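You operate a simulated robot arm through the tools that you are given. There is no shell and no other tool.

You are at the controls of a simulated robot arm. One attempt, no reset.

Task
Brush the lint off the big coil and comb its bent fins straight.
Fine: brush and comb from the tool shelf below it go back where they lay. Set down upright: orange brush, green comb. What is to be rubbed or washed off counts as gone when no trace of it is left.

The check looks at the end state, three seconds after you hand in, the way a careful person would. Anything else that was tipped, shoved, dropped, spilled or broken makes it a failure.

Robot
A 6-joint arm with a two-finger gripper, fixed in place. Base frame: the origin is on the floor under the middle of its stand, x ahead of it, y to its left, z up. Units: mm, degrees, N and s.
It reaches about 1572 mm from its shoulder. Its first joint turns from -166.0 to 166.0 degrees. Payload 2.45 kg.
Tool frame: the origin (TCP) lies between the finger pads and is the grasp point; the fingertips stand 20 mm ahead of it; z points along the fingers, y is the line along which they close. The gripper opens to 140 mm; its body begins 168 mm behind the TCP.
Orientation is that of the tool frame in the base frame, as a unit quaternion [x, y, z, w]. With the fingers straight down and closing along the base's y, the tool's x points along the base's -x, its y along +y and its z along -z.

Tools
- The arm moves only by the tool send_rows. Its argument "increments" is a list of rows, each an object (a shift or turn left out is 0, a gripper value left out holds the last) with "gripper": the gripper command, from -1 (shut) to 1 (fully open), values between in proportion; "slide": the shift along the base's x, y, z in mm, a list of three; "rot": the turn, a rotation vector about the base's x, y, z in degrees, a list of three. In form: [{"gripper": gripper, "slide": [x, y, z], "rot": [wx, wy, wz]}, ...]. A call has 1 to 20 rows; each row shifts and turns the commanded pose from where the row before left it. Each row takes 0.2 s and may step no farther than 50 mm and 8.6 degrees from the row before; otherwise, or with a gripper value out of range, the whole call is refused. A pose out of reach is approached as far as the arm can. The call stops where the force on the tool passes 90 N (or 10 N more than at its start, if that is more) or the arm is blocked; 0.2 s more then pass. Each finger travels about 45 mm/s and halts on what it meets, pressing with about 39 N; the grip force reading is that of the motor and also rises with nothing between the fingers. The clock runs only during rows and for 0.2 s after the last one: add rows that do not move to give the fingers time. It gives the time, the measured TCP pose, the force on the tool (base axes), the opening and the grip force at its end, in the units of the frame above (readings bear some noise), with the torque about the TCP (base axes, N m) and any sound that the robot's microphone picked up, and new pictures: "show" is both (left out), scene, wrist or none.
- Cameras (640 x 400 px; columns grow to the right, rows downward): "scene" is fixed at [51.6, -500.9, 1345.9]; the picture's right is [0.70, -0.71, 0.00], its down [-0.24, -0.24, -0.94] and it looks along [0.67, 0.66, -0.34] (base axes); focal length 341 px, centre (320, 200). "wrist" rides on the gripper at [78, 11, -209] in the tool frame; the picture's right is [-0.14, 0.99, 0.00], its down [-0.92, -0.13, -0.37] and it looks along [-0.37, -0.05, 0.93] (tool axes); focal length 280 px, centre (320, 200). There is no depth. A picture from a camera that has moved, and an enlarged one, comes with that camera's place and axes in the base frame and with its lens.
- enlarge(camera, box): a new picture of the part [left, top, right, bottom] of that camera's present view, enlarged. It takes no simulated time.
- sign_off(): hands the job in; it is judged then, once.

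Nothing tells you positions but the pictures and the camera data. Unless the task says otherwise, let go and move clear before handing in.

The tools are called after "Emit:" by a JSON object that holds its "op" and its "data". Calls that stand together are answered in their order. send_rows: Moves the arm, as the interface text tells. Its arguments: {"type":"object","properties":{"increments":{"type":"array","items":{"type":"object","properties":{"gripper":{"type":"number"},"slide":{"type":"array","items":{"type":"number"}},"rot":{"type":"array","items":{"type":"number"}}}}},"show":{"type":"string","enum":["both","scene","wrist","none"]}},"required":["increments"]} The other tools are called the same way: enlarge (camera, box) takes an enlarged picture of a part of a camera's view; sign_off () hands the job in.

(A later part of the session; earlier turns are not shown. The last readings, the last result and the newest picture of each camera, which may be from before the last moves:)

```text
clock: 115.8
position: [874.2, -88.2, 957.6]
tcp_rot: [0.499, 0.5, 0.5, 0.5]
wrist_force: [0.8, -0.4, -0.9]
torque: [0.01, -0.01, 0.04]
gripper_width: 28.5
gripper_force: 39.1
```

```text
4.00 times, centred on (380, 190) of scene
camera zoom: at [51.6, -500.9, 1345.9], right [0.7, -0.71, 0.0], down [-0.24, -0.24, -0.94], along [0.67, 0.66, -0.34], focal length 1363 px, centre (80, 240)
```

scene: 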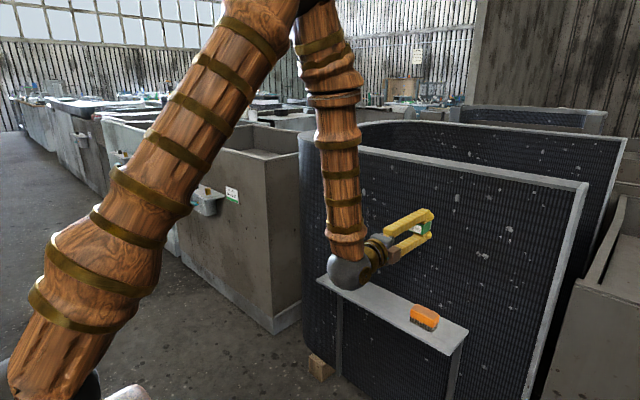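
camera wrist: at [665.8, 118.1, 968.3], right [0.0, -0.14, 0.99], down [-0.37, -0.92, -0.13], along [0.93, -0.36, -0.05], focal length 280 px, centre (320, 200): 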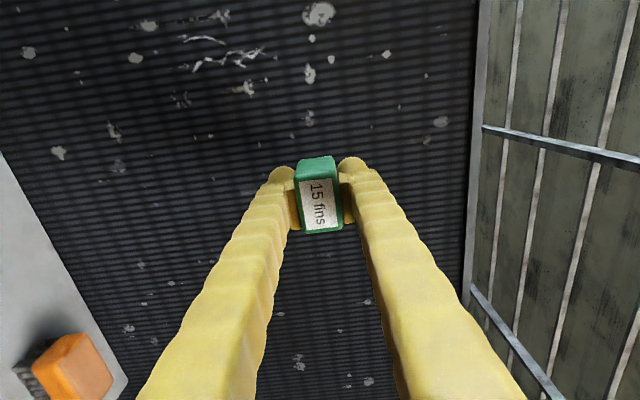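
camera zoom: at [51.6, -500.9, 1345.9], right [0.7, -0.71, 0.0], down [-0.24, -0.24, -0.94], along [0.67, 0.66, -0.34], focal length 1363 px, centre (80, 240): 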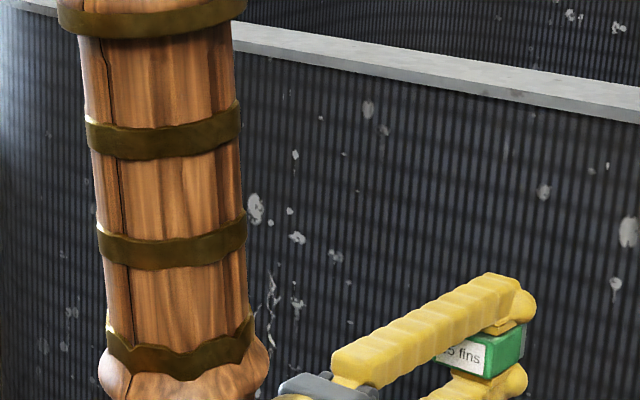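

Only the section above z≈917 was straightened, and that part had three passes against two lower down. The straightening looks cumulative, so I'll go back and make more passes at moderate force.

Emit:
{"op": "send_rows", "data": {"increments": [{"slide": [0, 42, 0]}, {"slide": [0, 42, 0]}, {"slide": [0, 42, 0]}, {"slide": [0, 42, 0]}, {"slide": [0, 41, 0]}, {"slide": [0, 41, -5]}, {"slide": [25, 0, -10]}, {"slide": [25, 0, -10]}, {}], "show": "none"}}

Emit:
{"op": "enlarge", "data": {"camera": "scene", "box": [330, 160, 410, 240]}}

Emit:
{"op": "enlarge", "data": {"camera": "wrist", "box": [180, 100, 420, 260]}}

```text
clock: 117.8
position: [924.3, 161.7, 932.6]
tcp_rot: [0.499, 0.501, 0.5, 0.5]
wrist_force: [0.9, 0.1, -1.4]
torque: [0.0, 0.01, 0.01]
gripper_width: 28.8
gripper_force: 39.0
```

```text
5.00 times, centred on (370, 200) of scene
camera zoom: at [51.6, -500.9, 1345.9], right [0.7, -0.71, 0.0], down [-0.24, -0.24, -0.94], along [0.67, 0.66, -0.34], focal length 1704 px, centre (70, 200)
```

zoom: 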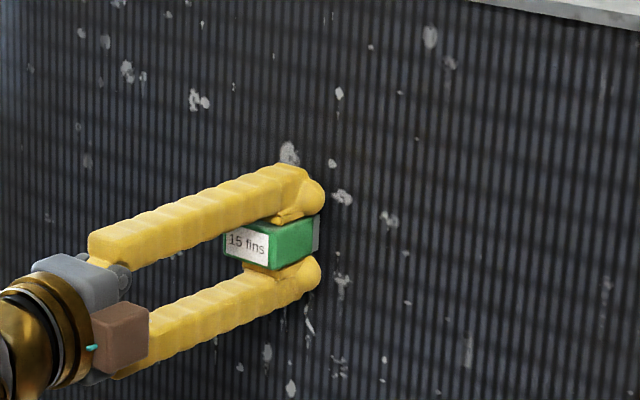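

```text
2.50 times, centred on (300, 180) of wrist
camera zoom: at [716.1, 239.4, 943.9], right [0.0, -0.14, 0.99], down [-0.37, -0.92, -0.13], along [0.93, -0.36, -0.05], focal length 701 px, centre (370, 250)
```

zoom: 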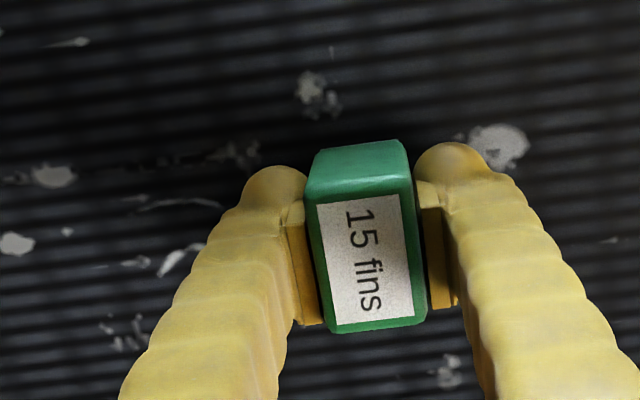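

Emit:
{"op": "send_rows", "data": {"increments": [{"slide": [2, 0, 0]}, {"slide": [2, 0, 0]}, {}], "show": "none"}}

Emit:
{"op": "send_rows", "data": {"increments": [{"slide": [1, 0, 0]}, {}], "show": "none"}}

Emit:
{"op": "send_rows", "data": {"increments": [{"slide": [0.7, 0, 0]}, {}], "show": "none"}}

```text
clock: 118.6
position: [929.6, 162.6, 934.1]
tcp_rot: [0.499, 0.5, 0.5, 0.501]
wrist_force: [0.4, 0.0, -0.9]
torque: [0.0, 0.04, 0.0]
gripper_width: 28.5
gripper_force: 39.0
```

```text
clock: 119.2
position: [929.3, 162.3, 933.2]
tcp_rot: [0.499, 0.5, 0.5, 0.501]
wrist_force: [-7.1, 0.1, 0.8]
torque: [0.0, 0.06, 0.01]
gripper_width: 28.6
gripper_force: 38.5
```

```text
clock: 119.8
position: [930.2, 161.0, 933.9]
tcp_rot: [0.499, 0.5, 0.5, 0.501]
wrist_force: [-39.1, -0.5, 4.2]
torque: [-0.02, 0.03, 0.0]
gripper_width: 28.7
gripper_force: 39.1
```

Emit:
{"op": "send_rows", "data": {"increments": [{"slide": [-0.3, 0, 0]}, {"slide": [0, 0, -5]}, {"slide": [0, 0, -5]}, {"slide": [0, 0, -5]}, {"slide": [0, 0, -5]}], "show": "none"}}

Emit:
{"op": "send_rows", "data": {"increments": [{"slide": [0, 0, -5]}, {"slide": [0, 0, -5]}, {"slide": [0, 0, -5]}, {"slide": [0, 0, -5]}], "show": "none"}}

Emit:
{"op": "enlarge", "data": {"camera": "scene", "box": [330, 160, 410, 240]}}

```text
clock: 121.0
position: [929.5, 161.7, 913.5]
tcp_rot: [0.498, 0.501, 0.5, 0.5]
wrist_force: [-42.6, 0.0, 16.0]
torque: [-0.02, -0.12, 0.02]
gripper_width: 28.6
gripper_force: 38.7
```

```text
clock: 122.0
position: [930.0, 161.1, 891.6]
tcp_rot: [0.498, 0.5, 0.5, 0.501]
wrist_force: [-21.4, 0.7, 7.7]
torque: [0.03, -0.05, -0.02]
gripper_width: 28.4
gripper_force: 39.1
```

```text
5.00 times, centred on (370, 200) of scene
camera zoom: at [51.6, -500.9, 1345.9], right [0.7, -0.71, 0.0], down [-0.24, -0.24, -0.94], along [0.67, 0.66, -0.34], focal length 1704 px, centre (70, 200)
```

zoom: 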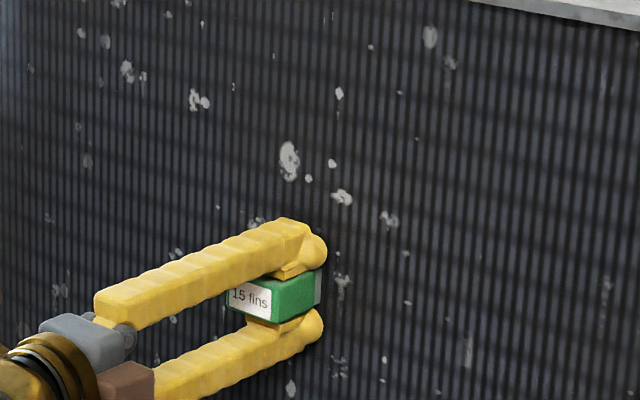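

Emit:
{"op": "send_rows", "data": {"increments": [{"slide": [0.1, 0, -5]}, {"slide": [0.1, 0, -5]}, {"slide": [0.1, 0, -5]}, {"slide": [0, 0, -5]}], "show": "none"}}

Emit:
{"op": "send_rows", "data": {"increments": [{"slide": [0, 0, -5]}, {"slide": [0, 0, -5]}, {"slide": [0, 0, -5]}, {"slide": [0, 0, -5]}], "show": "none"}}

Emit:
{"op": "enlarge", "data": {"camera": "scene", "box": [330, 170, 410, 250]}}

```text
clock: 123.0
position: [930.1, 161.5, 872.9]
tcp_rot: [0.499, 0.5, 0.499, 0.502]
wrist_force: [-37.2, 0.2, 15.2]
torque: [-0.01, -0.09, -0.03]
gripper_width: 28.7
gripper_force: 39.0
```

```text
clock: 124.0
position: [929.8, 161.8, 853.0]
tcp_rot: [0.499, 0.5, 0.501, 0.5]
wrist_force: [-66.3, -1.7, 26.1]
torque: [-0.04, -0.26, 0.01]
gripper_width: 28.4
gripper_force: 39.3
```

```text
5.00 times, centred on (370, 210) of scene
camera zoom: at [51.6, -500.9, 1345.9], right [0.7, -0.71, 0.0], down [-0.24, -0.24, -0.94], along [0.67, 0.66, -0.34], focal length 1704 px, centre (70, 150)
```

zoom: 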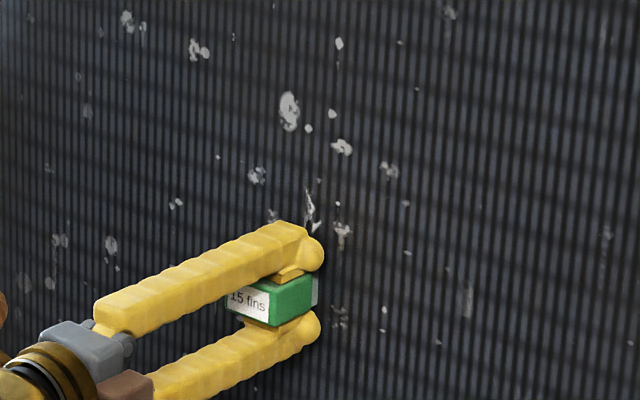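

Emit:
{"op": "enlarge", "data": {"camera": "scene", "box": [340, 210, 380, 250]}}

Emit:
{"op": "enlarge", "data": {"camera": "wrist", "box": [260, 130, 380, 240]}}

```text
10.00 times, centred on (360, 230) of scene
camera zoom: at [51.6, -500.9, 1345.9], right [0.7, -0.71, 0.0], down [-0.24, -0.24, -0.94], along [0.67, 0.66, -0.34], focal length 3407 px, centre (-80, -100)
```

zoom: 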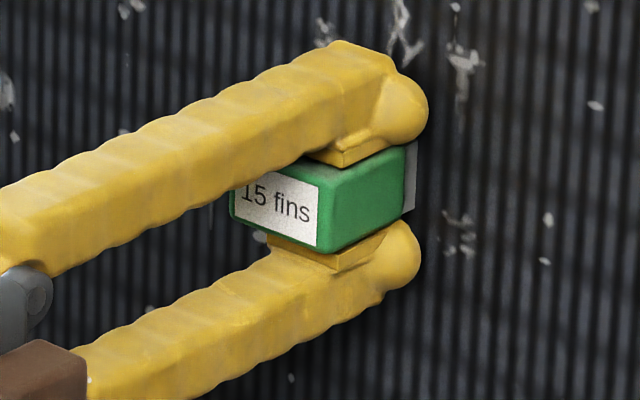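

```text
3.64 times, centred on (320, 185) of wrist
camera zoom: at [721.6, 239.1, 863.4], right [0.0, -0.14, 0.99], down [-0.37, -0.92, -0.13], along [0.93, -0.36, -0.05], focal length 1020 px, centre (320, 254)
```

zoom: 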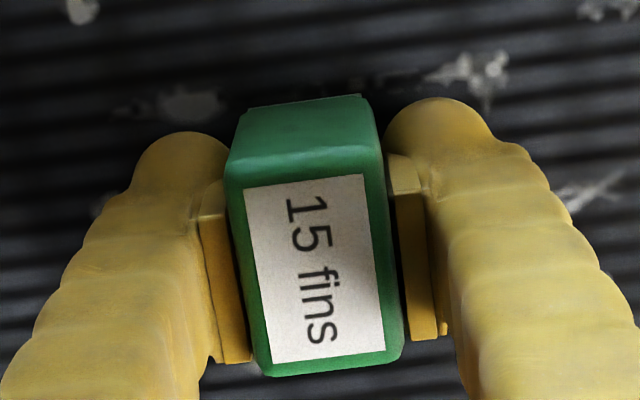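

Emit:
{"op": "send_rows", "data": {"increments": [{"slide": [-10, 0, 0]}, {"slide": [-30, 0, 30]}, {"slide": [0, 0, 40]}, {"slide": [0, 0, 40]}, {"slide": [0, 0, 40]}, {}], "show": "wrist"}}

Emit:
{"op": "enlarge", "data": {"camera": "wrist", "box": [130, 120, 290, 220]}}

Emit:
{"op": "enlarge", "data": {"camera": "scene", "box": [335, 180, 405, 250]}}

```text
clock: 125.4
position: [890.5, 161.3, 1003.5]
tcp_rot: [0.498, 0.501, 0.5, 0.5]
wrist_force: [0.5, 0.8, -0.9]
torque: [0.01, -0.02, -0.02]
gripper_width: 28.3
gripper_force: 39.0
camera wrist: at [681.6, 238.7, 1013.6], right [0.0, -0.14, 0.99], down [-0.37, -0.92, -0.13], along [0.93, -0.36, -0.05], focal length 280 px, centre (320, 200)
```

wrist: 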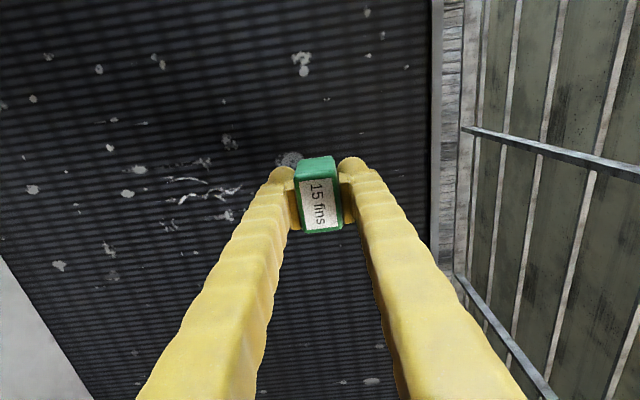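

```text
4.00 times, centred on (210, 170) of wrist
camera zoom: at [681.6, 238.7, 1013.6], right [0.0, -0.14, 0.99], down [-0.37, -0.92, -0.13], along [0.93, -0.36, -0.05], focal length 1122 px, centre (760, 320)
```

zoom: 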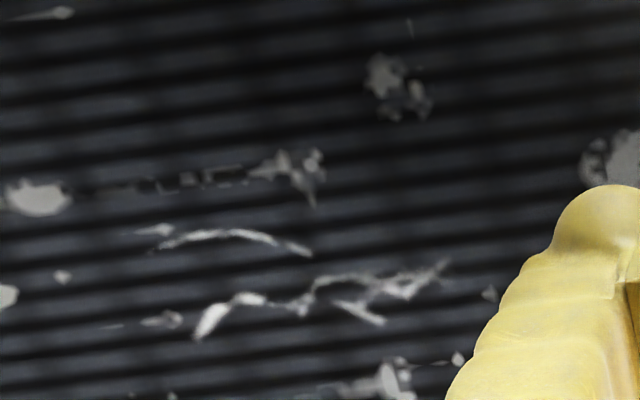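

```text
5.71 times, centred on (370, 215) of scene
camera zoom: at [51.6, -500.9, 1345.9], right [0.7, -0.71, 0.0], down [-0.24, -0.24, -0.94], along [0.67, 0.66, -0.34], focal length 1947 px, centre (34, 114)
```

zoom: 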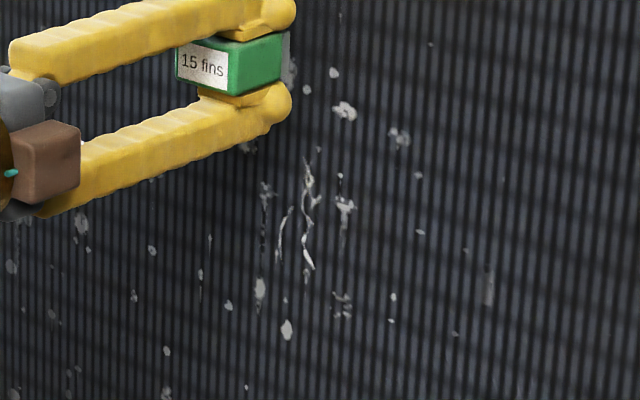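

The residual squiggle spans z≈840–917. So far no single downward stroke kept contact over the whole length, so I'll do one continuous full-length stroke in contact, starting above the bent area and trimming the force as I go.

Emit:
{"op": "send_rows", "data": {"increments": [{"slide": [20, 0, -20]}, {"slide": [16, 0, -12]}, {}], "show": "none"}}

Emit:
{"op": "send_rows", "data": {"increments": [{"slide": [1.5, 0, 0]}, {}], "show": "none"}}

Emit:
{"op": "send_rows", "data": {"increments": [{"slide": [1, 0, 0]}, {}], "show": "none"}}

Emit:
{"op": "send_rows", "data": {"increments": [{"slide": [0.7, 0, 0]}, {}], "show": "none"}}

```text
clock: 126.2
position: [925.6, 162.0, 970.5]
tcp_rot: [0.498, 0.5, 0.501, 0.501]
wrist_force: [0.9, -0.9, -0.7]
torque: [-0.01, 0.01, -0.01]
gripper_width: 28.2
gripper_force: 39.2
```

```text
clock: 126.8
position: [928.3, 162.5, 970.4]
tcp_rot: [0.499, 0.5, 0.5, 0.501]
wrist_force: [0.1, -0.6, -1.2]
torque: [0.01, -0.01, -0.03]
gripper_width: 28.6
gripper_force: 39.1
```

```text
clock: 127.4
position: [928.8, 162.5, 971.2]
tcp_rot: [0.499, 0.5, 0.501, 0.5]
wrist_force: [0.2, -0.6, -0.7]
torque: [-0.01, -0.01, 0.0]
gripper_width: 28.6
gripper_force: 38.9
```

```text
clock: 128.0
position: [930.4, 162.7, 970.9]
tcp_rot: [0.498, 0.5, 0.501, 0.5]
wrist_force: [-0.4, 0.2, -0.5]
torque: [-0.04, 0.02, 0.0]
gripper_width: 28.6
gripper_force: 39.3
```

Emit:
{"op": "send_rows", "data": {"increments": [{"slide": [0.6, 0, 0]}, {}], "show": "none"}}

Emit:
{"op": "send_rows", "data": {"increments": [{"slide": [0.6, 0, 0]}, {}], "show": "none"}}

```text
clock: 128.6
position: [929.6, 161.4, 969.3]
tcp_rot: [0.499, 0.501, 0.5, 0.5]
wrist_force: [-19.6, 0.1, 3.8]
torque: [-0.07, 0.05, -0.04]
gripper_width: 28.5
gripper_force: 39.5
```

```text
clock: 129.2
position: [930.8, 161.4, 971.1]
tcp_rot: [0.499, 0.501, 0.501, 0.5]
wrist_force: [-50.8, -1.7, 4.2]
torque: [-0.01, 0.01, -0.04]
gripper_width: 28.6
gripper_force: 39.4
```

Emit:
{"op": "send_rows", "data": {"increments": [{"slide": [-0.5, 0, 0]}, {"slide": [0, 0, -6]}, {"slide": [0, 0, -6]}, {"slide": [0, 0, -6]}], "show": "none"}}

```text
clock: 130.2
position: [930.6, 162.5, 953.5]
tcp_rot: [0.498, 0.5, 0.5, 0.501]
wrist_force: [-35.5, 1.0, 14.9]
torque: [-0.01, -0.05, -0.06]
gripper_width: 28.6
gripper_force: 39.2
```

Emit:
{"op": "send_rows", "data": {"increments": [{"slide": [-0.1, 0, -6]}, {"slide": [-0.1, 0, -6]}, {"slide": [0, 0, -6]}], "show": "none"}}

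```text
clock: 131.0
position: [929.3, 161.2, 934.5]
tcp_rot: [0.499, 0.5, 0.5, 0.501]
wrist_force: [-27.8, -0.9, 11.4]
torque: [-0.05, -0.05, -0.04]
gripper_width: 28.6
gripper_force: 39.1
```

Emit:
{"op": "send_rows", "data": {"increments": [{"slide": [0, 0, -6]}, {"slide": [0, 0, -6]}, {"slide": [0, 0, -6]}], "show": "none"}}

```text
clock: 131.8
position: [929.4, 160.7, 917.3]
tcp_rot: [0.498, 0.5, 0.501, 0.501]
wrist_force: [-30.2, -0.4, 12.5]
torque: [-0.02, -0.02, -0.05]
gripper_width: 28.7
gripper_force: 39.5
```

Emit:
{"op": "send_rows", "data": {"increments": [{"slide": [0, 0, -6]}, {"slide": [0, 0, -6]}, {"slide": [0, 0, -6]}], "show": "none"}}

```text
clock: 132.6
position: [930.4, 162.4, 898.9]
tcp_rot: [0.499, 0.5, 0.5, 0.501]
wrist_force: [-20.4, 0.0, 7.8]
torque: [-0.06, 0.0, -0.03]
gripper_width: 28.7
gripper_force: 38.3
```

Emit:
{"op": "send_rows", "data": {"increments": [{"slide": [0.05, 0, -6]}, {"slide": [0.05, 0, -6]}, {"slide": [0, 0, -6]}], "show": "none"}}

```text
clock: 133.4
position: [929.3, 161.4, 882.0]
tcp_rot: [0.498, 0.501, 0.5, 0.5]
wrist_force: [-29.2, 1.6, 12.3]
torque: [-0.02, -0.07, -0.08]
gripper_width: 28.7
gripper_force: 39.2
```

Emit:
{"op": "send_rows", "data": {"increments": [{"slide": [0, 0, -6]}, {"slide": [0, 0, -6]}, {"slide": [0, 0, -6]}], "show": "none"}}

Emit:
{"op": "enlarge", "data": {"camera": "scene", "box": [335, 170, 405, 240]}}

```text
clock: 134.2
position: [929.8, 161.6, 862.8]
tcp_rot: [0.498, 0.5, 0.501, 0.501]
wrist_force: [-38.9, -0.1, 16.5]
torque: [-0.02, -0.09, -0.05]
gripper_width: 28.4
gripper_force: 38.7
```

```text
5.71 times, centred on (370, 205) of scene
camera zoom: at [51.6, -500.9, 1345.9], right [0.7, -0.71, 0.0], down [-0.24, -0.24, -0.94], along [0.67, 0.66, -0.34], focal length 1947 px, centre (34, 171)
```

zoom: 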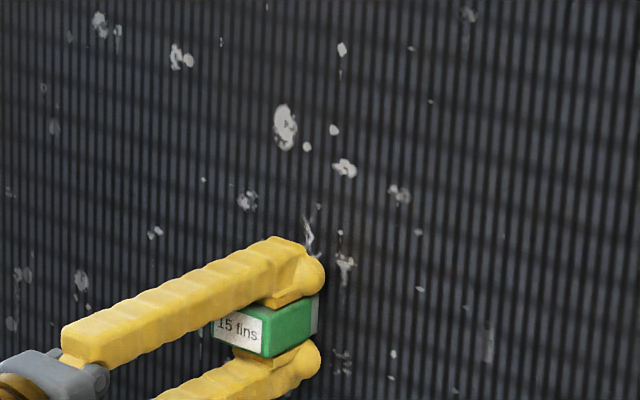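

Emit:
{"op": "send_rows", "data": {"increments": [{"slide": [-0.2, 0, -6]}, {"slide": [-0.2, 0, -6]}, {"slide": [-0.1, 0, -6]}], "show": "none"}}

Emit:
{"op": "send_rows", "data": {"increments": [{"slide": [-0.1, 0, -6]}, {"slide": [-0.1, 0, -6]}, {"slide": [-0.1, 0, -6]}], "show": "none"}}

Emit:
{"op": "enlarge", "data": {"camera": "scene", "box": [345, 190, 395, 230]}}

```text
clock: 135.0
position: [929.8, 162.2, 843.9]
tcp_rot: [0.499, 0.5, 0.501, 0.5]
wrist_force: [-5.0, -0.7, 1.3]
torque: [-0.04, 0.07, -0.01]
gripper_width: 28.4
gripper_force: 38.6
```

```text
clock: 135.8
position: [929.5, 162.0, 827.7]
tcp_rot: [0.498, 0.5, 0.501, 0.501]
wrist_force: [1.1, -0.4, -1.0]
torque: [0.02, -0.01, -0.01]
gripper_width: 28.4
gripper_force: 39.0
```

```text
10.00 times, centred on (370, 210) of scene
camera zoom: at [51.6, -500.9, 1345.9], right [0.7, -0.71, 0.0], down [-0.24, -0.24, -0.94], along [0.67, 0.66, -0.34], focal length 3407 px, centre (-180, 100)
```

zoom: 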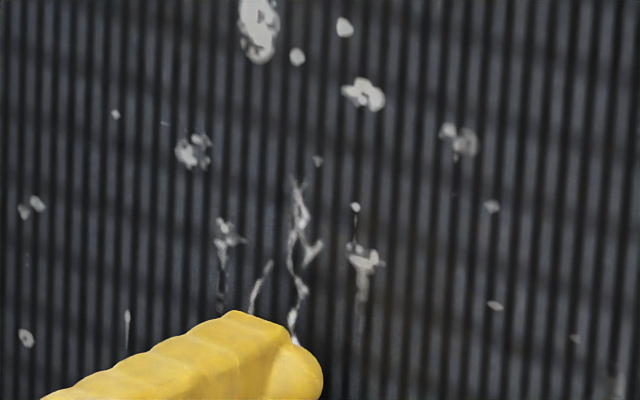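

The remaining squiggle is cut off at z≈917, which matches only my very first strokes. Those were made before the comb might have shifted in the grip, so I'll return to the same reference pose as before contact and compare how the comb sits.

Emit:
{"op": "send_rows", "data": {"increments": [{"slide": [-25, 0, 0]}, {"slide": [-23, 0, 35]}, {"slide": [0, 0, 35]}, {"slide": [0, 0, 35]}, {"slide": [0, 0, 38]}, {}], "show": "none"}}

Emit:
{"op": "enlarge", "data": {"camera": "scene", "box": [320, 160, 400, 240]}}

Emit:
{"op": "enlarge", "data": {"camera": "wrist", "box": [180, 100, 420, 260]}}

Emit:
{"op": "enlarge", "data": {"camera": "scene", "box": [335, 180, 375, 220]}}

```text
clock: 137.2
position: [881.4, 162.8, 969.6]
tcp_rot: [0.499, 0.501, 0.501, 0.5]
wrist_force: [-0.4, 0.2, -0.5]
torque: [0.01, 0.02, 0.0]
gripper_width: 28.5
gripper_force: 39.1
```

```text
5.00 times, centred on (360, 200) of scene
camera zoom: at [51.6, -500.9, 1345.9], right [0.7, -0.71, 0.0], down [-0.24, -0.24, -0.94], along [0.67, 0.66, -0.34], focal length 1704 px, centre (120, 200)
```

zoom: 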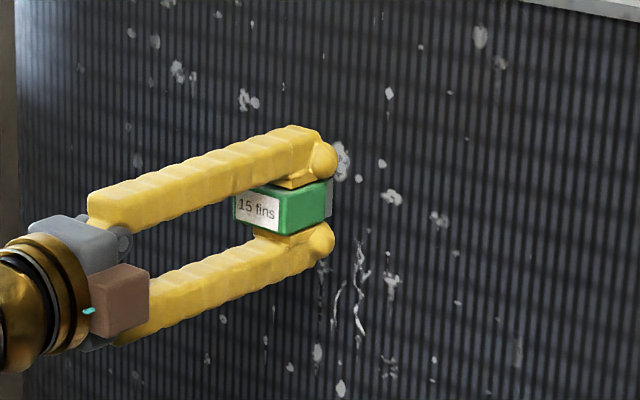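

```text
2.50 times, centred on (300, 180) of wrist
camera zoom: at [673.2, 239.0, 980.2], right [0.0, -0.14, 0.99], down [-0.37, -0.92, -0.13], along [0.93, -0.36, -0.05], focal length 701 px, centre (370, 250)
```

zoom: 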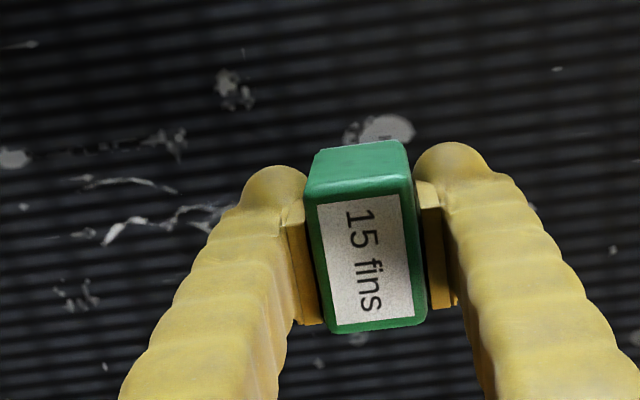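

```text
10.00 times, centred on (355, 200) of scene
camera zoom: at [51.6, -500.9, 1345.9], right [0.7, -0.71, 0.0], down [-0.24, -0.24, -0.94], along [0.67, 0.66, -0.34], focal length 3407 px, centre (-30, 200)
```

zoom: 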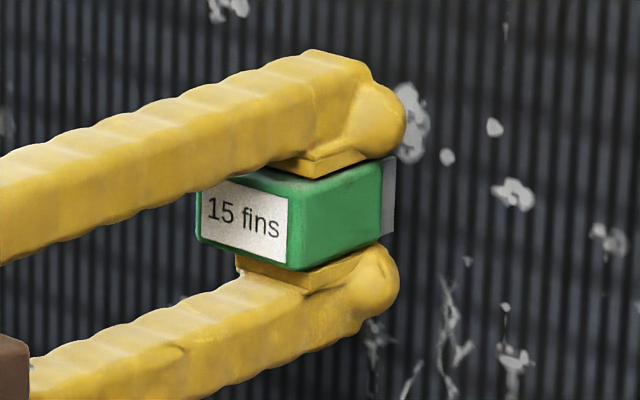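

The comb looks well aligned, and the cut lines up with where my force rose above about 15 N. Light pressure may be what works, so I'll try a gentle stroke at roughly 5–12 N.

Emit:
{"op": "send_rows", "data": {"increments": [{"slide": [20, 0, -15]}, {"slide": [20, 0, -15]}, {"slide": [6, 0, 0]}, {}], "show": "none"}}

Emit:
{"op": "send_rows", "data": {"increments": [{"slide": [1, 0, 0]}, {}], "show": "none"}}

Emit:
{"op": "send_rows", "data": {"increments": [{"slide": [0.7, 0, 0]}, {}], "show": "none"}}

Emit:
{"op": "send_rows", "data": {"increments": [{"slide": [0.5, 0, 0]}, {}], "show": "none"}}

```text
clock: 138.2
position: [928.0, 160.7, 939.6]
tcp_rot: [0.498, 0.5, 0.501, 0.5]
wrist_force: [0.2, -0.7, -0.6]
torque: [0.01, -0.02, 0.05]
gripper_width: 28.6
gripper_force: 39.2
```

```text
clock: 138.8
position: [930.0, 160.9, 940.3]
tcp_rot: [0.499, 0.5, 0.501, 0.5]
wrist_force: [0.3, 0.5, -0.8]
torque: [0.02, -0.01, 0.01]
gripper_width: 28.5
gripper_force: 38.9
```

```text
clock: 139.4
position: [928.6, 161.8, 939.3]
tcp_rot: [0.498, 0.501, 0.5, 0.5]
wrist_force: [-0.8, 0.1, -1.3]
torque: [-0.04, 0.0, 0.01]
gripper_width: 28.6
gripper_force: 39.2
```

```text
clock: 140.0
position: [929.7, 161.4, 940.2]
tcp_rot: [0.499, 0.5, 0.501, 0.5]
wrist_force: [-5.7, -0.2, 0.1]
torque: [-0.05, 0.05, -0.06]
gripper_width: 28.4
gripper_force: 38.4
```

Light contact at −5.7 N. I'll stroke down gently, watching the force.

Emit:
{"op": "send_rows", "data": {"increments": [{"slide": [0.1, 0, -4]}, {"slide": [0, 0, -4]}, {"slide": [0, 0, -4]}], "show": "none"}}

Emit:
{"op": "send_rows", "data": {"increments": [{"slide": [0, 0, -4]}, {"slide": [0, 0, -4]}, {"slide": [0, 0, -4]}], "show": "none"}}

```text
clock: 140.8
position: [929.6, 161.3, 927.3]
tcp_rot: [0.499, 0.501, 0.5, 0.5]
wrist_force: [0.2, -0.6, -1.3]
torque: [-0.01, 0.0, 0.0]
gripper_width: 28.3
gripper_force: 39.1
```

```text
clock: 141.6
position: [930.1, 162.4, 915.6]
tcp_rot: [0.499, 0.501, 0.5, 0.5]
wrist_force: [-6.2, 0.1, 2.6]
torque: [-0.01, 0.05, -0.01]
gripper_width: 28.7
gripper_force: 38.9
```

Emit:
{"op": "send_rows", "data": {"increments": [{"slide": [0.1, 0, -4]}, {"slide": [0, 0, -4]}, {"slide": [0, 0, -4]}], "show": "none"}}

Emit:
{"op": "send_rows", "data": {"increments": [{"slide": [0, 0, -4]}, {"slide": [0, 0, -4]}, {"slide": [0, 0, -4]}], "show": "none"}}

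```text
clock: 142.4
position: [929.3, 161.7, 903.4]
tcp_rot: [0.499, 0.5, 0.5, 0.5]
wrist_force: [-3.4, -0.4, 0.5]
torque: [0.01, 0.02, -0.04]
gripper_width: 28.5
gripper_force: 39.0
```

```text
clock: 143.2
position: [929.4, 163.7, 889.5]
tcp_rot: [0.499, 0.5, 0.501, 0.5]
wrist_force: [0.3, 0.1, -0.9]
torque: [-0.03, 0.03, 0.0]
gripper_width: 28.8
gripper_force: 39.2
```

Emit:
{"op": "send_rows", "data": {"increments": [{"slide": [0.4, 0, 0]}, {"slide": [0, 0, 4]}], "show": "none"}}

Emit:
{"op": "send_rows", "data": {"increments": [{"slide": [0, 0, -4]}, {"slide": [0, 0, -4]}, {"slide": [0, 0, -4]}], "show": "none"}}

```text
clock: 143.8
position: [929.3, 162.2, 896.2]
tcp_rot: [0.499, 0.501, 0.501, 0.499]
wrist_force: [-8.8, -0.1, -4.8]
torque: [0.04, 0.18, -0.07]
gripper_width: 28.5
gripper_force: 39.0
```

```text
clock: 144.6
position: [930.4, 162.1, 884.0]
tcp_rot: [0.499, 0.5, 0.5, 0.5]
wrist_force: [-29.3, 0.0, 12.6]
torque: [0.0, 0.02, -0.05]
gripper_width: 28.8
gripper_force: 39.2
```

Emit:
{"op": "send_rows", "data": {"increments": [{"slide": [-0.6, 0, -4]}, {"slide": [0, 0, -4]}, {"slide": [0, 0, -4]}], "show": "none"}}

Emit:
{"op": "send_rows", "data": {"increments": [{"slide": [0, 0, -4]}, {"slide": [0, 0, -4]}, {"slide": [0, 0, -4]}], "show": "none"}}

Emit:
{"op": "enlarge", "data": {"camera": "scene", "box": [345, 190, 395, 230]}}

```text
clock: 145.4
position: [929.6, 162.3, 871.4]
tcp_rot: [0.499, 0.501, 0.5, 0.5]
wrist_force: [-13.7, 1.0, 5.1]
torque: [-0.01, 0.06, -0.06]
gripper_width: 28.8
gripper_force: 39.2
```

```text
clock: 146.2
position: [930.2, 163.3, 860.4]
tcp_rot: [0.499, 0.5, 0.501, 0.501]
wrist_force: [-35.3, -3.1, 14.7]
torque: [-0.02, 0.03, -0.01]
gripper_width: 28.7
gripper_force: 38.9
```

```text
10.00 times, centred on (370, 210) of scene
camera zoom: at [51.6, -500.9, 1345.9], right [0.7, -0.71, 0.0], down [-0.24, -0.24, -0.94], along [0.67, 0.66, -0.34], focal length 3407 px, centre (-180, 100)
```

zoom: 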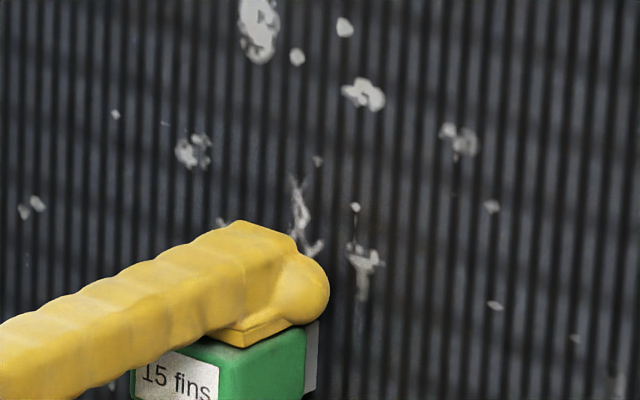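

The remaining fins look a bit dimmer than the fixed specks, so combing may be gradual. I'll do repeated up and down strokes over the lower section at moderate force.

Emit:
{"op": "send_rows", "data": {"increments": [{"slide": [0, 0, 8]}, {"slide": [0, 0, 8]}, {"slide": [0, 0, 8]}, {"slide": [0, 0, 8]}, {"slide": [0, 0, 8]}, {"slide": [0, 0, 8]}, {"slide": [0, 0, 8]}, {"slide": [0, 0, 8]}, {"slide": [0, 0, 8]}], "show": "none"}}

Emit:
{"op": "enlarge", "data": {"camera": "scene", "box": [345, 190, 395, 230]}}

```text
clock: 148.2
position: [930.8, 161.6, 931.9]
tcp_rot: [0.498, 0.502, 0.5, 0.5]
wrist_force: [-28.5, -1.6, -12.7]
torque: [0.03, 0.45, 0.01]
gripper_width: 28.4
gripper_force: 39.1
```

```text
10.00 times, centred on (370, 210) of scene
camera zoom: at [51.6, -500.9, 1345.9], right [0.7, -0.71, 0.0], down [-0.24, -0.24, -0.94], along [0.67, 0.66, -0.34], focal length 3407 px, centre (-180, 100)
```

zoom: 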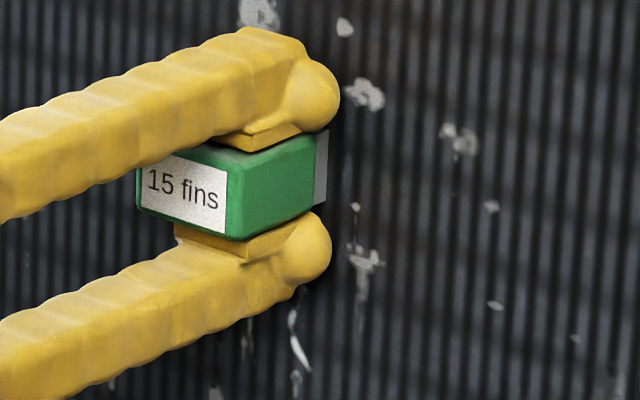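

Emit:
{"op": "send_rows", "data": {"increments": [{"slide": [-0.1, 0, -8]}, {"slide": [-0.05, 0, -8]}, {"slide": [-0.05, 0, -8]}, {"slide": [-0.05, 0, -8]}, {"slide": [-0.05, 0, -8]}, {"slide": [-0.05, 0, -8]}], "show": "none"}}

Emit:
{"op": "send_rows", "data": {"increments": [{"slide": [-0.05, 0, -8]}, {"slide": [-0.05, 0, -8]}, {"slide": [-0.05, 0, -8]}, {"slide": [-0.05, 0, -8]}, {"slide": [-0.05, 0, -8]}, {"slide": [-0.05, 0, -8]}], "show": "none"}}

Emit:
{"op": "enlarge", "data": {"camera": "scene", "box": [345, 190, 395, 230]}}

```text
clock: 149.6
position: [929.3, 162.8, 884.0]
tcp_rot: [0.499, 0.501, 0.499, 0.5]
wrist_force: [-11.2, 0.0, 3.4]
torque: [-0.02, 0.0, -0.06]
gripper_width: 28.4
gripper_force: 38.7
```

```text
clock: 151.0
position: [929.4, 162.7, 835.6]
tcp_rot: [0.499, 0.501, 0.5, 0.501]
wrist_force: [-0.1, 0.2, -1.0]
torque: [-0.01, -0.03, -0.01]
gripper_width: 28.7
gripper_force: 39.0
```

```text
10.00 times, centred on (370, 210) of scene
camera zoom: at [51.6, -500.9, 1345.9], right [0.7, -0.71, 0.0], down [-0.24, -0.24, -0.94], along [0.67, 0.66, -0.34], focal length 3407 px, centre (-180, 100)
```

zoom: 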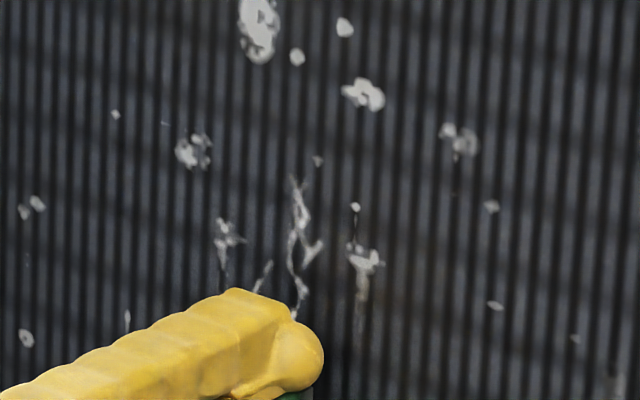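

The residual is dimmer at its top and bright at its bottom, so it does fade with contact, and my lower passes were too light or lost contact. I'll do firm passes over the lower section.

Emit:
{"op": "send_rows", "data": {"increments": [{"slide": [0.6, 0, 0]}, {}], "show": "none"}}

Emit:
{"op": "send_rows", "data": {"increments": [{"slide": [0.5, 0, 0]}, {}], "show": "none"}}

Emit:
{"op": "enlarge", "data": {"camera": "scene", "box": [355, 195, 385, 225]}}

```text
clock: 151.6
position: [929.5, 162.9, 836.6]
tcp_rot: [0.498, 0.501, 0.5, 0.501]
wrist_force: [-0.2, 0.2, -0.5]
torque: [-0.04, 0.01, 0.0]
gripper_width: 28.9
gripper_force: 39.1
```

```text
clock: 152.2
position: [931.0, 161.9, 834.9]
tcp_rot: [0.499, 0.501, 0.5, 0.501]
wrist_force: [-5.0, 0.4, 0.0]
torque: [-0.01, 0.04, -0.01]
gripper_width: 28.7
gripper_force: 39.0
```

```text
13.33 times, centred on (370, 210) of scene
camera zoom: at [51.6, -500.9, 1345.9], right [0.7, -0.71, 0.0], down [-0.24, -0.24, -0.94], along [0.67, 0.66, -0.34], focal length 4543 px, centre (-347, 67)
```

zoom: 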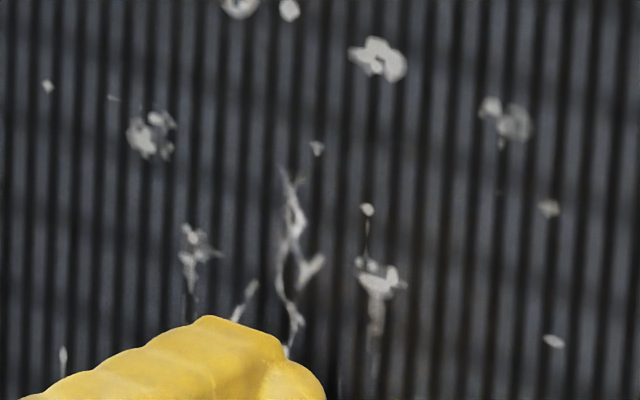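

Emit:
{"op": "send_rows", "data": {"increments": [{"slide": [0.6, 0, 0]}, {"slide": [0, 0, 8]}, {"slide": [0, 0, 8]}, {"slide": [0, 0, 8]}, {"slide": [0, 0, 8]}], "show": "none"}}

Emit:
{"op": "send_rows", "data": {"increments": [{"slide": [0, 0, -8]}, {"slide": [0, 0, -8]}, {"slide": [0, 0, -8]}, {"slide": [0, 0, -8]}], "show": "none"}}

Emit:
{"op": "send_rows", "data": {"increments": [{"slide": [0, 0, 8]}, {"slide": [0, 0, 8]}, {"slide": [0, 0, 8]}, {"slide": [0, 0, 8]}], "show": "none"}}

```text
clock: 153.4
position: [930.7, 161.9, 865.0]
tcp_rot: [0.499, 0.501, 0.5, 0.501]
wrist_force: [-46.9, -1.1, -21.4]
torque: [0.04, 0.41, 0.03]
gripper_width: 29.0
gripper_force: 38.6
```

```text
clock: 153.8
position: [930.6, 161.1, 865.5]
tcp_rot: [0.497, 0.499, 0.502, 0.502]
wrist_force: [-43.1, 0.6, 14.5]
torque: [0.04, 0.67, 0.01]
gripper_width: 28.2
gripper_force: 39.3
stopped in row 2: the force on the tool passed its limit at 104 N (the readings are from after the stop); the commanded pose is now the measured one
```

```text
clock: 154.8
position: [930.0, 160.6, 895.0]
tcp_rot: [0.497, 0.5, 0.502, 0.502]
wrist_force: [-70.3, -1.1, -33.1]
torque: [0.0, 1.51, 0.0]
gripper_width: 28.8
gripper_force: 39.0
```

Force spiked on the reversal, so I'll back off and inspect the comb and the fins.

Emit:
{"op": "send_rows", "data": {"increments": [{"slide": [-3, 0, 0]}, {"slide": [-40, 0, 0]}, {"slide": [0, 0, 37]}, {"slide": [-5, 0, 37]}, {}], "show": "none"}}

Emit:
{"op": "enlarge", "data": {"camera": "wrist", "box": [180, 100, 420, 260]}}

Emit:
{"op": "enlarge", "data": {"camera": "scene", "box": [335, 180, 375, 220]}}

Emit:
{"op": "enlarge", "data": {"camera": "scene", "box": [355, 195, 385, 225]}}

```text
clock: 156.0
position: [883.6, 161.1, 972.5]
tcp_rot: [0.496, 0.499, 0.502, 0.502]
wrist_force: [0.0, 0.1, -1.1]
torque: [-0.01, 0.05, 0.01]
gripper_width: 28.5
gripper_force: 38.7
```

```text
2.50 times, centred on (300, 180) of wrist
camera zoom: at [675.2, 238.7, 980.9], right [-0.01, -0.14, 0.99], down [-0.37, -0.92, -0.13], along [0.93, -0.36, -0.04], focal length 701 px, centre (370, 250)
```

zoom: 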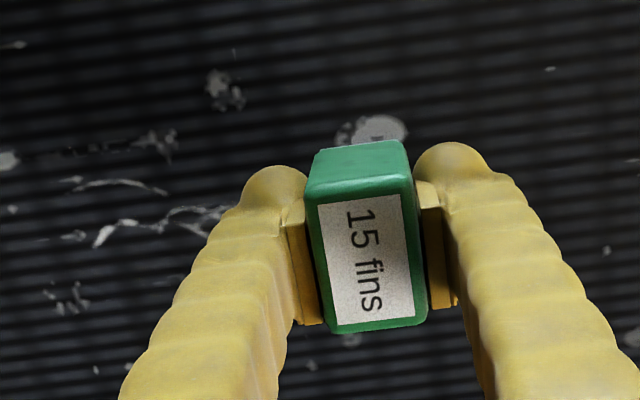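

```text
10.00 times, centred on (355, 200) of scene
camera zoom: at [51.6, -500.9, 1345.9], right [0.7, -0.71, 0.0], down [-0.24, -0.24, -0.94], along [0.67, 0.66, -0.34], focal length 3407 px, centre (-30, 200)
```

zoom: 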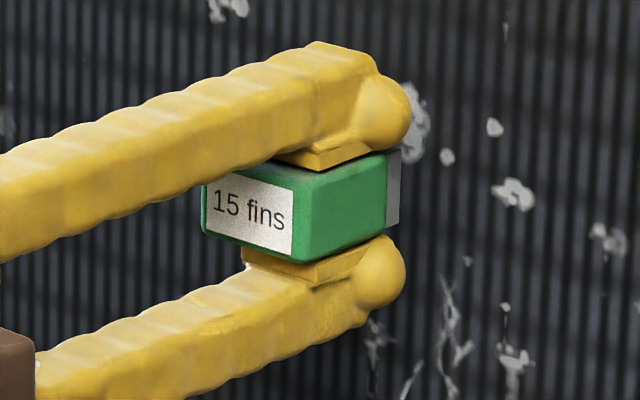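

```text
13.33 times, centred on (370, 210) of scene
camera zoom: at [51.6, -500.9, 1345.9], right [0.7, -0.71, 0.0], down [-0.24, -0.24, -0.94], along [0.67, 0.66, -0.34], focal length 4543 px, centre (-347, 67)
```

zoom: 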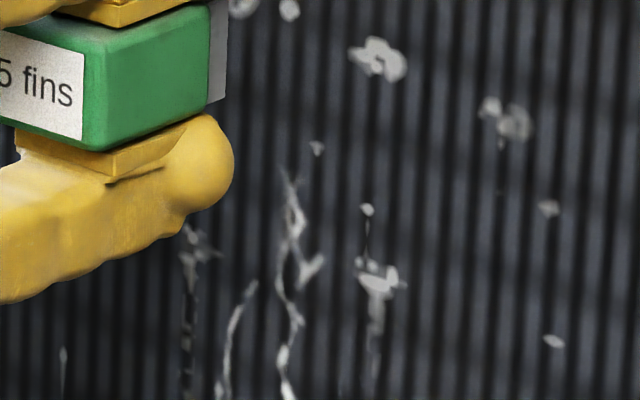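

The tool orientation drifted about 0.5° after the stop. I'll correct that, then repeat exactly what worked at the top but lower down: a static press so the comb seats flush, a short up-stroke, and a down-stroke, inspecting after each.

Emit:
{"op": "send_rows", "data": {"increments": [{"rot": [0.17, 0.5, -0.17]}, {"slide": [10, 1, -30]}, {"slide": [15, 0, -30]}, {"slide": [15, 0, -28]}, {"slide": [3, 0, 0]}, {}], "show": "none"}}

Emit:
{"op": "send_rows", "data": {"increments": [{"slide": [1.5, 0, 0]}, {}], "show": "none"}}

Emit:
{"op": "send_rows", "data": {"increments": [{"slide": [1, 0, 0]}, {}], "show": "none"}}

```text
clock: 157.4
position: [926.2, 161.1, 883.1]
tcp_rot: [0.501, 0.499, 0.5, 0.499]
wrist_force: [-0.4, 0.4, -1.7]
torque: [-0.01, 0.01, 0.0]
gripper_width: 28.3
gripper_force: 38.6
```

```text
clock: 158.0
position: [927.0, 162.3, 884.6]
tcp_rot: [0.501, 0.499, 0.5, 0.5]
wrist_force: [0.3, 0.5, -0.4]
torque: [0.02, -0.03, -0.01]
gripper_width: 28.5
gripper_force: 38.8
```

```text
clock: 158.6
position: [928.3, 162.8, 883.7]
tcp_rot: [0.5, 0.499, 0.5, 0.5]
wrist_force: [0.1, -0.1, -0.7]
torque: [0.01, -0.03, 0.02]
gripper_width: 28.6
gripper_force: 39.0
```

Emit:
{"op": "send_rows", "data": {"increments": [{"slide": [0.8, 0, 0]}, {}], "show": "none"}}

Emit:
{"op": "send_rows", "data": {"increments": [{"slide": [0.8, 0, 0]}, {}], "show": "none"}}

Emit:
{"op": "send_rows", "data": {"increments": [{"slide": [0.6, 0, 0]}, {}], "show": "none"}}

```text
clock: 159.2
position: [929.3, 162.3, 884.7]
tcp_rot: [0.501, 0.5, 0.5, 0.5]
wrist_force: [-0.2, -0.2, -1.1]
torque: [0.01, -0.04, -0.03]
gripper_width: 28.5
gripper_force: 38.9
```

```text
clock: 159.8
position: [930.8, 161.8, 883.0]
tcp_rot: [0.501, 0.499, 0.5, 0.501]
wrist_force: [-14.0, -1.9, 2.1]
torque: [-0.05, -0.04, 0.15]
gripper_width: 28.5
gripper_force: 38.7
```

```text
clock: 160.4
position: [930.8, 163.4, 884.5]
tcp_rot: [0.5, 0.499, 0.5, 0.5]
wrist_force: [-46.4, -2.7, 6.7]
torque: [0.04, -0.13, 0.33]
gripper_width: 28.9
gripper_force: 39.1
```

Emit:
{"op": "send_rows", "data": {"increments": [{"slide": [-0.8, 0, 0], "rot": [0, 0, 0.25]}, {}], "show": "none"}}

Emit:
{"op": "send_rows", "data": {"increments": [{"slide": [0.5, 0, 0]}, {}], "show": "none"}}

```text
clock: 161.0
position: [930.6, 162.0, 884.0]
tcp_rot: [0.5, 0.5, 0.501, 0.499]
wrist_force: [-36.0, -6.5, 4.7]
torque: [-0.11, -0.04, -0.28]
gripper_width: 28.7
gripper_force: 38.8
```

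```text
clock: 161.6
position: [930.2, 162.6, 883.7]
tcp_rot: [0.5, 0.5, 0.5, 0.499]
wrist_force: [-47.3, -7.6, 7.4]
torque: [0.0, -0.08, -0.32]
gripper_width: 28.5
gripper_force: 38.7
```

Emit:
{"op": "send_rows", "data": {"increments": [{"slide": [-0.5, 0, 0]}, {"slide": [0, 0, 8]}, {"slide": [0, 0, 8]}, {"slide": [0, 0, 8]}, {"slide": [0, 0, 8]}, {"slide": [0, 0, 6]}], "show": "none"}}

Emit:
{"op": "enlarge", "data": {"camera": "scene", "box": [355, 200, 385, 230]}}

```text
clock: 163.0
position: [929.7, 162.3, 923.2]
tcp_rot: [0.5, 0.5, 0.501, 0.499]
wrist_force: [-20.2, 0.6, -10.6]
torque: [0.0, 0.22, -0.01]
gripper_width: 28.9
gripper_force: 39.1
```

```text
13.33 times, centred on (370, 215) of scene
camera zoom: at [51.6, -500.9, 1345.9], right [0.7, -0.71, 0.0], down [-0.24, -0.24, -0.94], along [0.67, 0.66, -0.34], focal length 4543 px, centre (-347, 0)
```

zoom: 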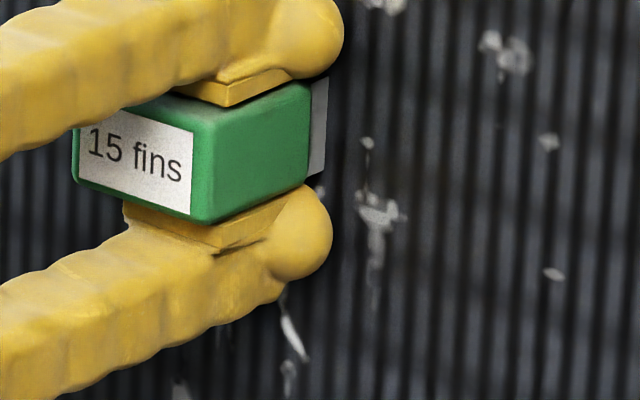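

Emit:
{"op": "send_rows", "data": {"increments": [{"slide": [0.15, 0, -8]}, {"slide": [0.15, 0, -8]}, {"slide": [0.15, 0, -8]}], "show": "none"}}

Emit:
{"op": "send_rows", "data": {"increments": [{"slide": [0, 0, -8]}, {"slide": [0, 0, -8]}, {"slide": [0, 0, -8]}], "show": "none"}}

Emit:
{"op": "enlarge", "data": {"camera": "scene", "box": [355, 195, 385, 225]}}

```text
clock: 163.8
position: [930.7, 161.7, 899.5]
tcp_rot: [0.499, 0.499, 0.501, 0.5]
wrist_force: [-56.6, -0.6, 24.9]
torque: [-0.02, -0.13, -0.11]
gripper_width: 28.5
gripper_force: 39.4
```

```text
clock: 164.6
position: [929.8, 162.0, 873.6]
tcp_rot: [0.498, 0.5, 0.502, 0.5]
wrist_force: [-58.9, -0.1, 25.8]
torque: [-0.1, -0.28, -0.14]
gripper_width: 28.5
gripper_force: 39.1
```

```text
13.33 times, centred on (370, 210) of scene
camera zoom: at [51.6, -500.9, 1345.9], right [0.7, -0.71, 0.0], down [-0.24, -0.24, -0.94], along [0.67, 0.66, -0.34], focal length 4543 px, centre (-347, 67)
```

zoom: 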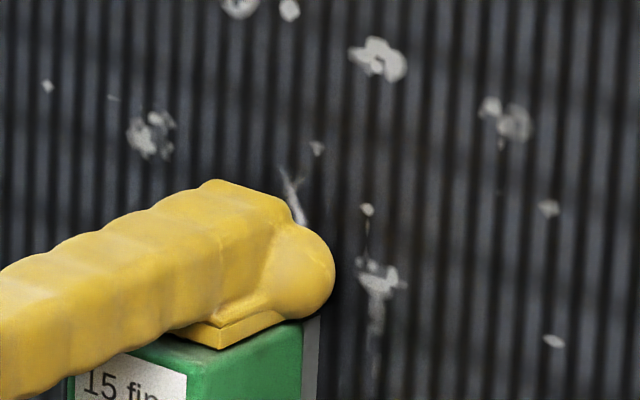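

I now understand. The forces above 36 N mean the comb slid back in the grip until the fingertips touched the coil, so its teeth stopped working. I need to set the comb on the shelf and regrip it higher so the teeth protrude more. I'll retreat, inspect, and go back.

Emit:
{"op": "send_rows", "data": {"increments": [{"slide": [-4, 0, 0]}, {"slide": [-45, 0, 0]}, {"slide": [-45, -20, 10]}, {"slide": [0, -47, 10]}, {"slide": [0, -47, 10]}, {"slide": [0, -48, 3]}, {}]}}

Emit:
{"op": "enlarge", "data": {"camera": "scene", "box": [345, 180, 405, 230]}}

```text
refused: row 3 steps farther than a row can; nothing moved
```

```text
8.00 times, centred on (375, 205) of scene
camera zoom: at [51.6, -500.9, 1345.9], right [0.7, -0.71, 0.0], down [-0.24, -0.24, -0.94], along [0.67, 0.66, -0.34], focal length 2726 px, centre (-120, 160)
```

zoom: 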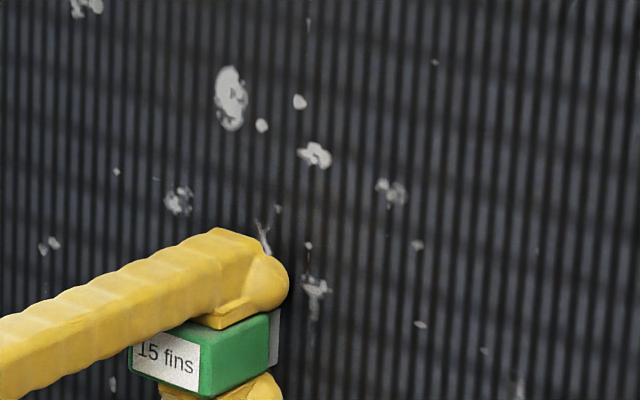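

One row was too long, so nothing moved. I'll redo the retreat with shorter steps.

Emit:
{"op": "send_rows", "data": {"increments": [{"slide": [-4, 0, 0]}, {"slide": [-40, 0, 5]}, {"slide": [-40, -10, 8]}, {"slide": [-10, -40, 8]}, {"slide": [0, -40, 8]}, {"slide": [0, -40, 4]}, {"slide": [0, -32, 0]}, {}]}}

Emit:
{"op": "enlarge", "data": {"camera": "scene", "box": [345, 180, 405, 230]}}

```text
clock: 166.4
position: [836.5, -1.1, 905.7]
tcp_rot: [0.5, 0.5, 0.501, 0.499]
wrist_force: [0.6, 0.2, 0.2]
torque: [-0.02, -0.01, -0.01]
gripper_width: 29.0
gripper_force: 39.5
camera wrist: at [628.0, 76.9, 916.9], right [0.0, -0.14, 0.99], down [-0.37, -0.92, -0.13], along [0.93, -0.36, -0.05], focal length 280 px, centre (320, 200)
```

scene: 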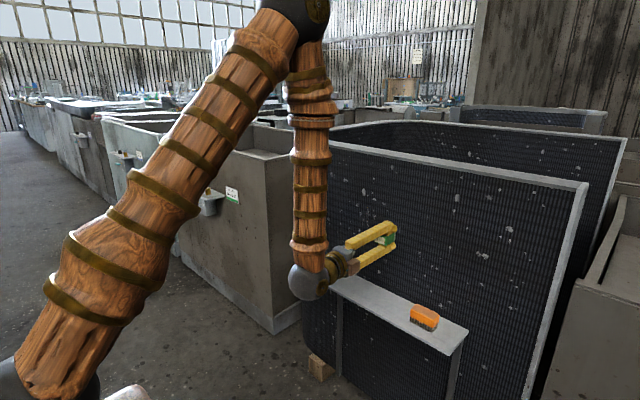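
wrist: 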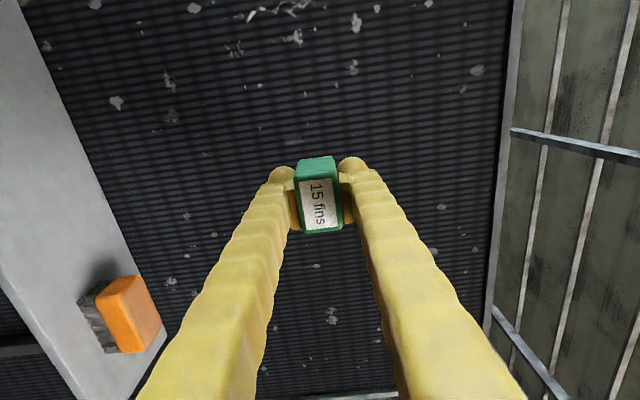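

```text
8.00 times, centred on (375, 205) of scene
camera zoom: at [51.6, -500.9, 1345.9], right [0.7, -0.71, 0.0], down [-0.24, -0.24, -0.94], along [0.67, 0.66, -0.34], focal length 2726 px, centre (-120, 160)
```

zoom: 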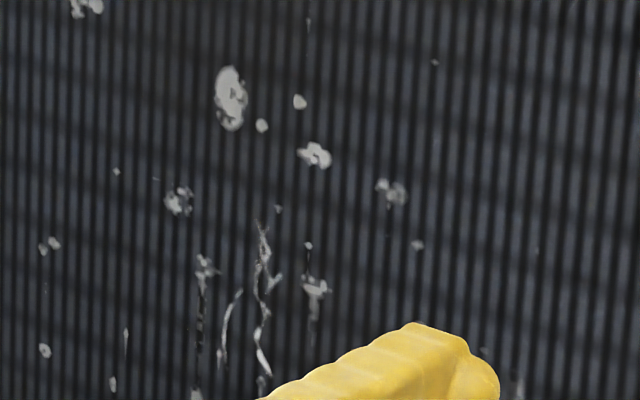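

The coil shows no marks from the fingertips. I'll pitch back to vertical to regrip.

Emit:
{"op": "send_rows", "data": {"increments": [{"rot": [0, 6, 0]}, {"rot": [0, 6, 0]}, {"rot": [0, 6, 0]}, {"rot": [0, 6, 0]}, {"rot": [0, 6, 0]}, {"rot": [0, 6, 0]}, {"rot": [0, 6, 0]}, {"rot": [0, 6, 0]}, {"rot": [0, 6, 0]}, {"rot": [0, 6, 0]}, {"rot": [0, 6, 0]}, {"rot": [0, 6, 0]}, {"rot": [0, 6, 0]}, {"rot": [0, 6, 0]}, {"rot": [0, 6, 0]}, {}], "show": "none"}}

```text
clock: 169.8
position: [836.3, 0.7, 907.2]
tcp_rot: [0.708, 0.706, 0.0, -0.001]
wrist_force: [0.6, 0.7, -1.4]
torque: [0.01, -0.01, -0.02]
gripper_width: 28.7
gripper_force: 39.6
```

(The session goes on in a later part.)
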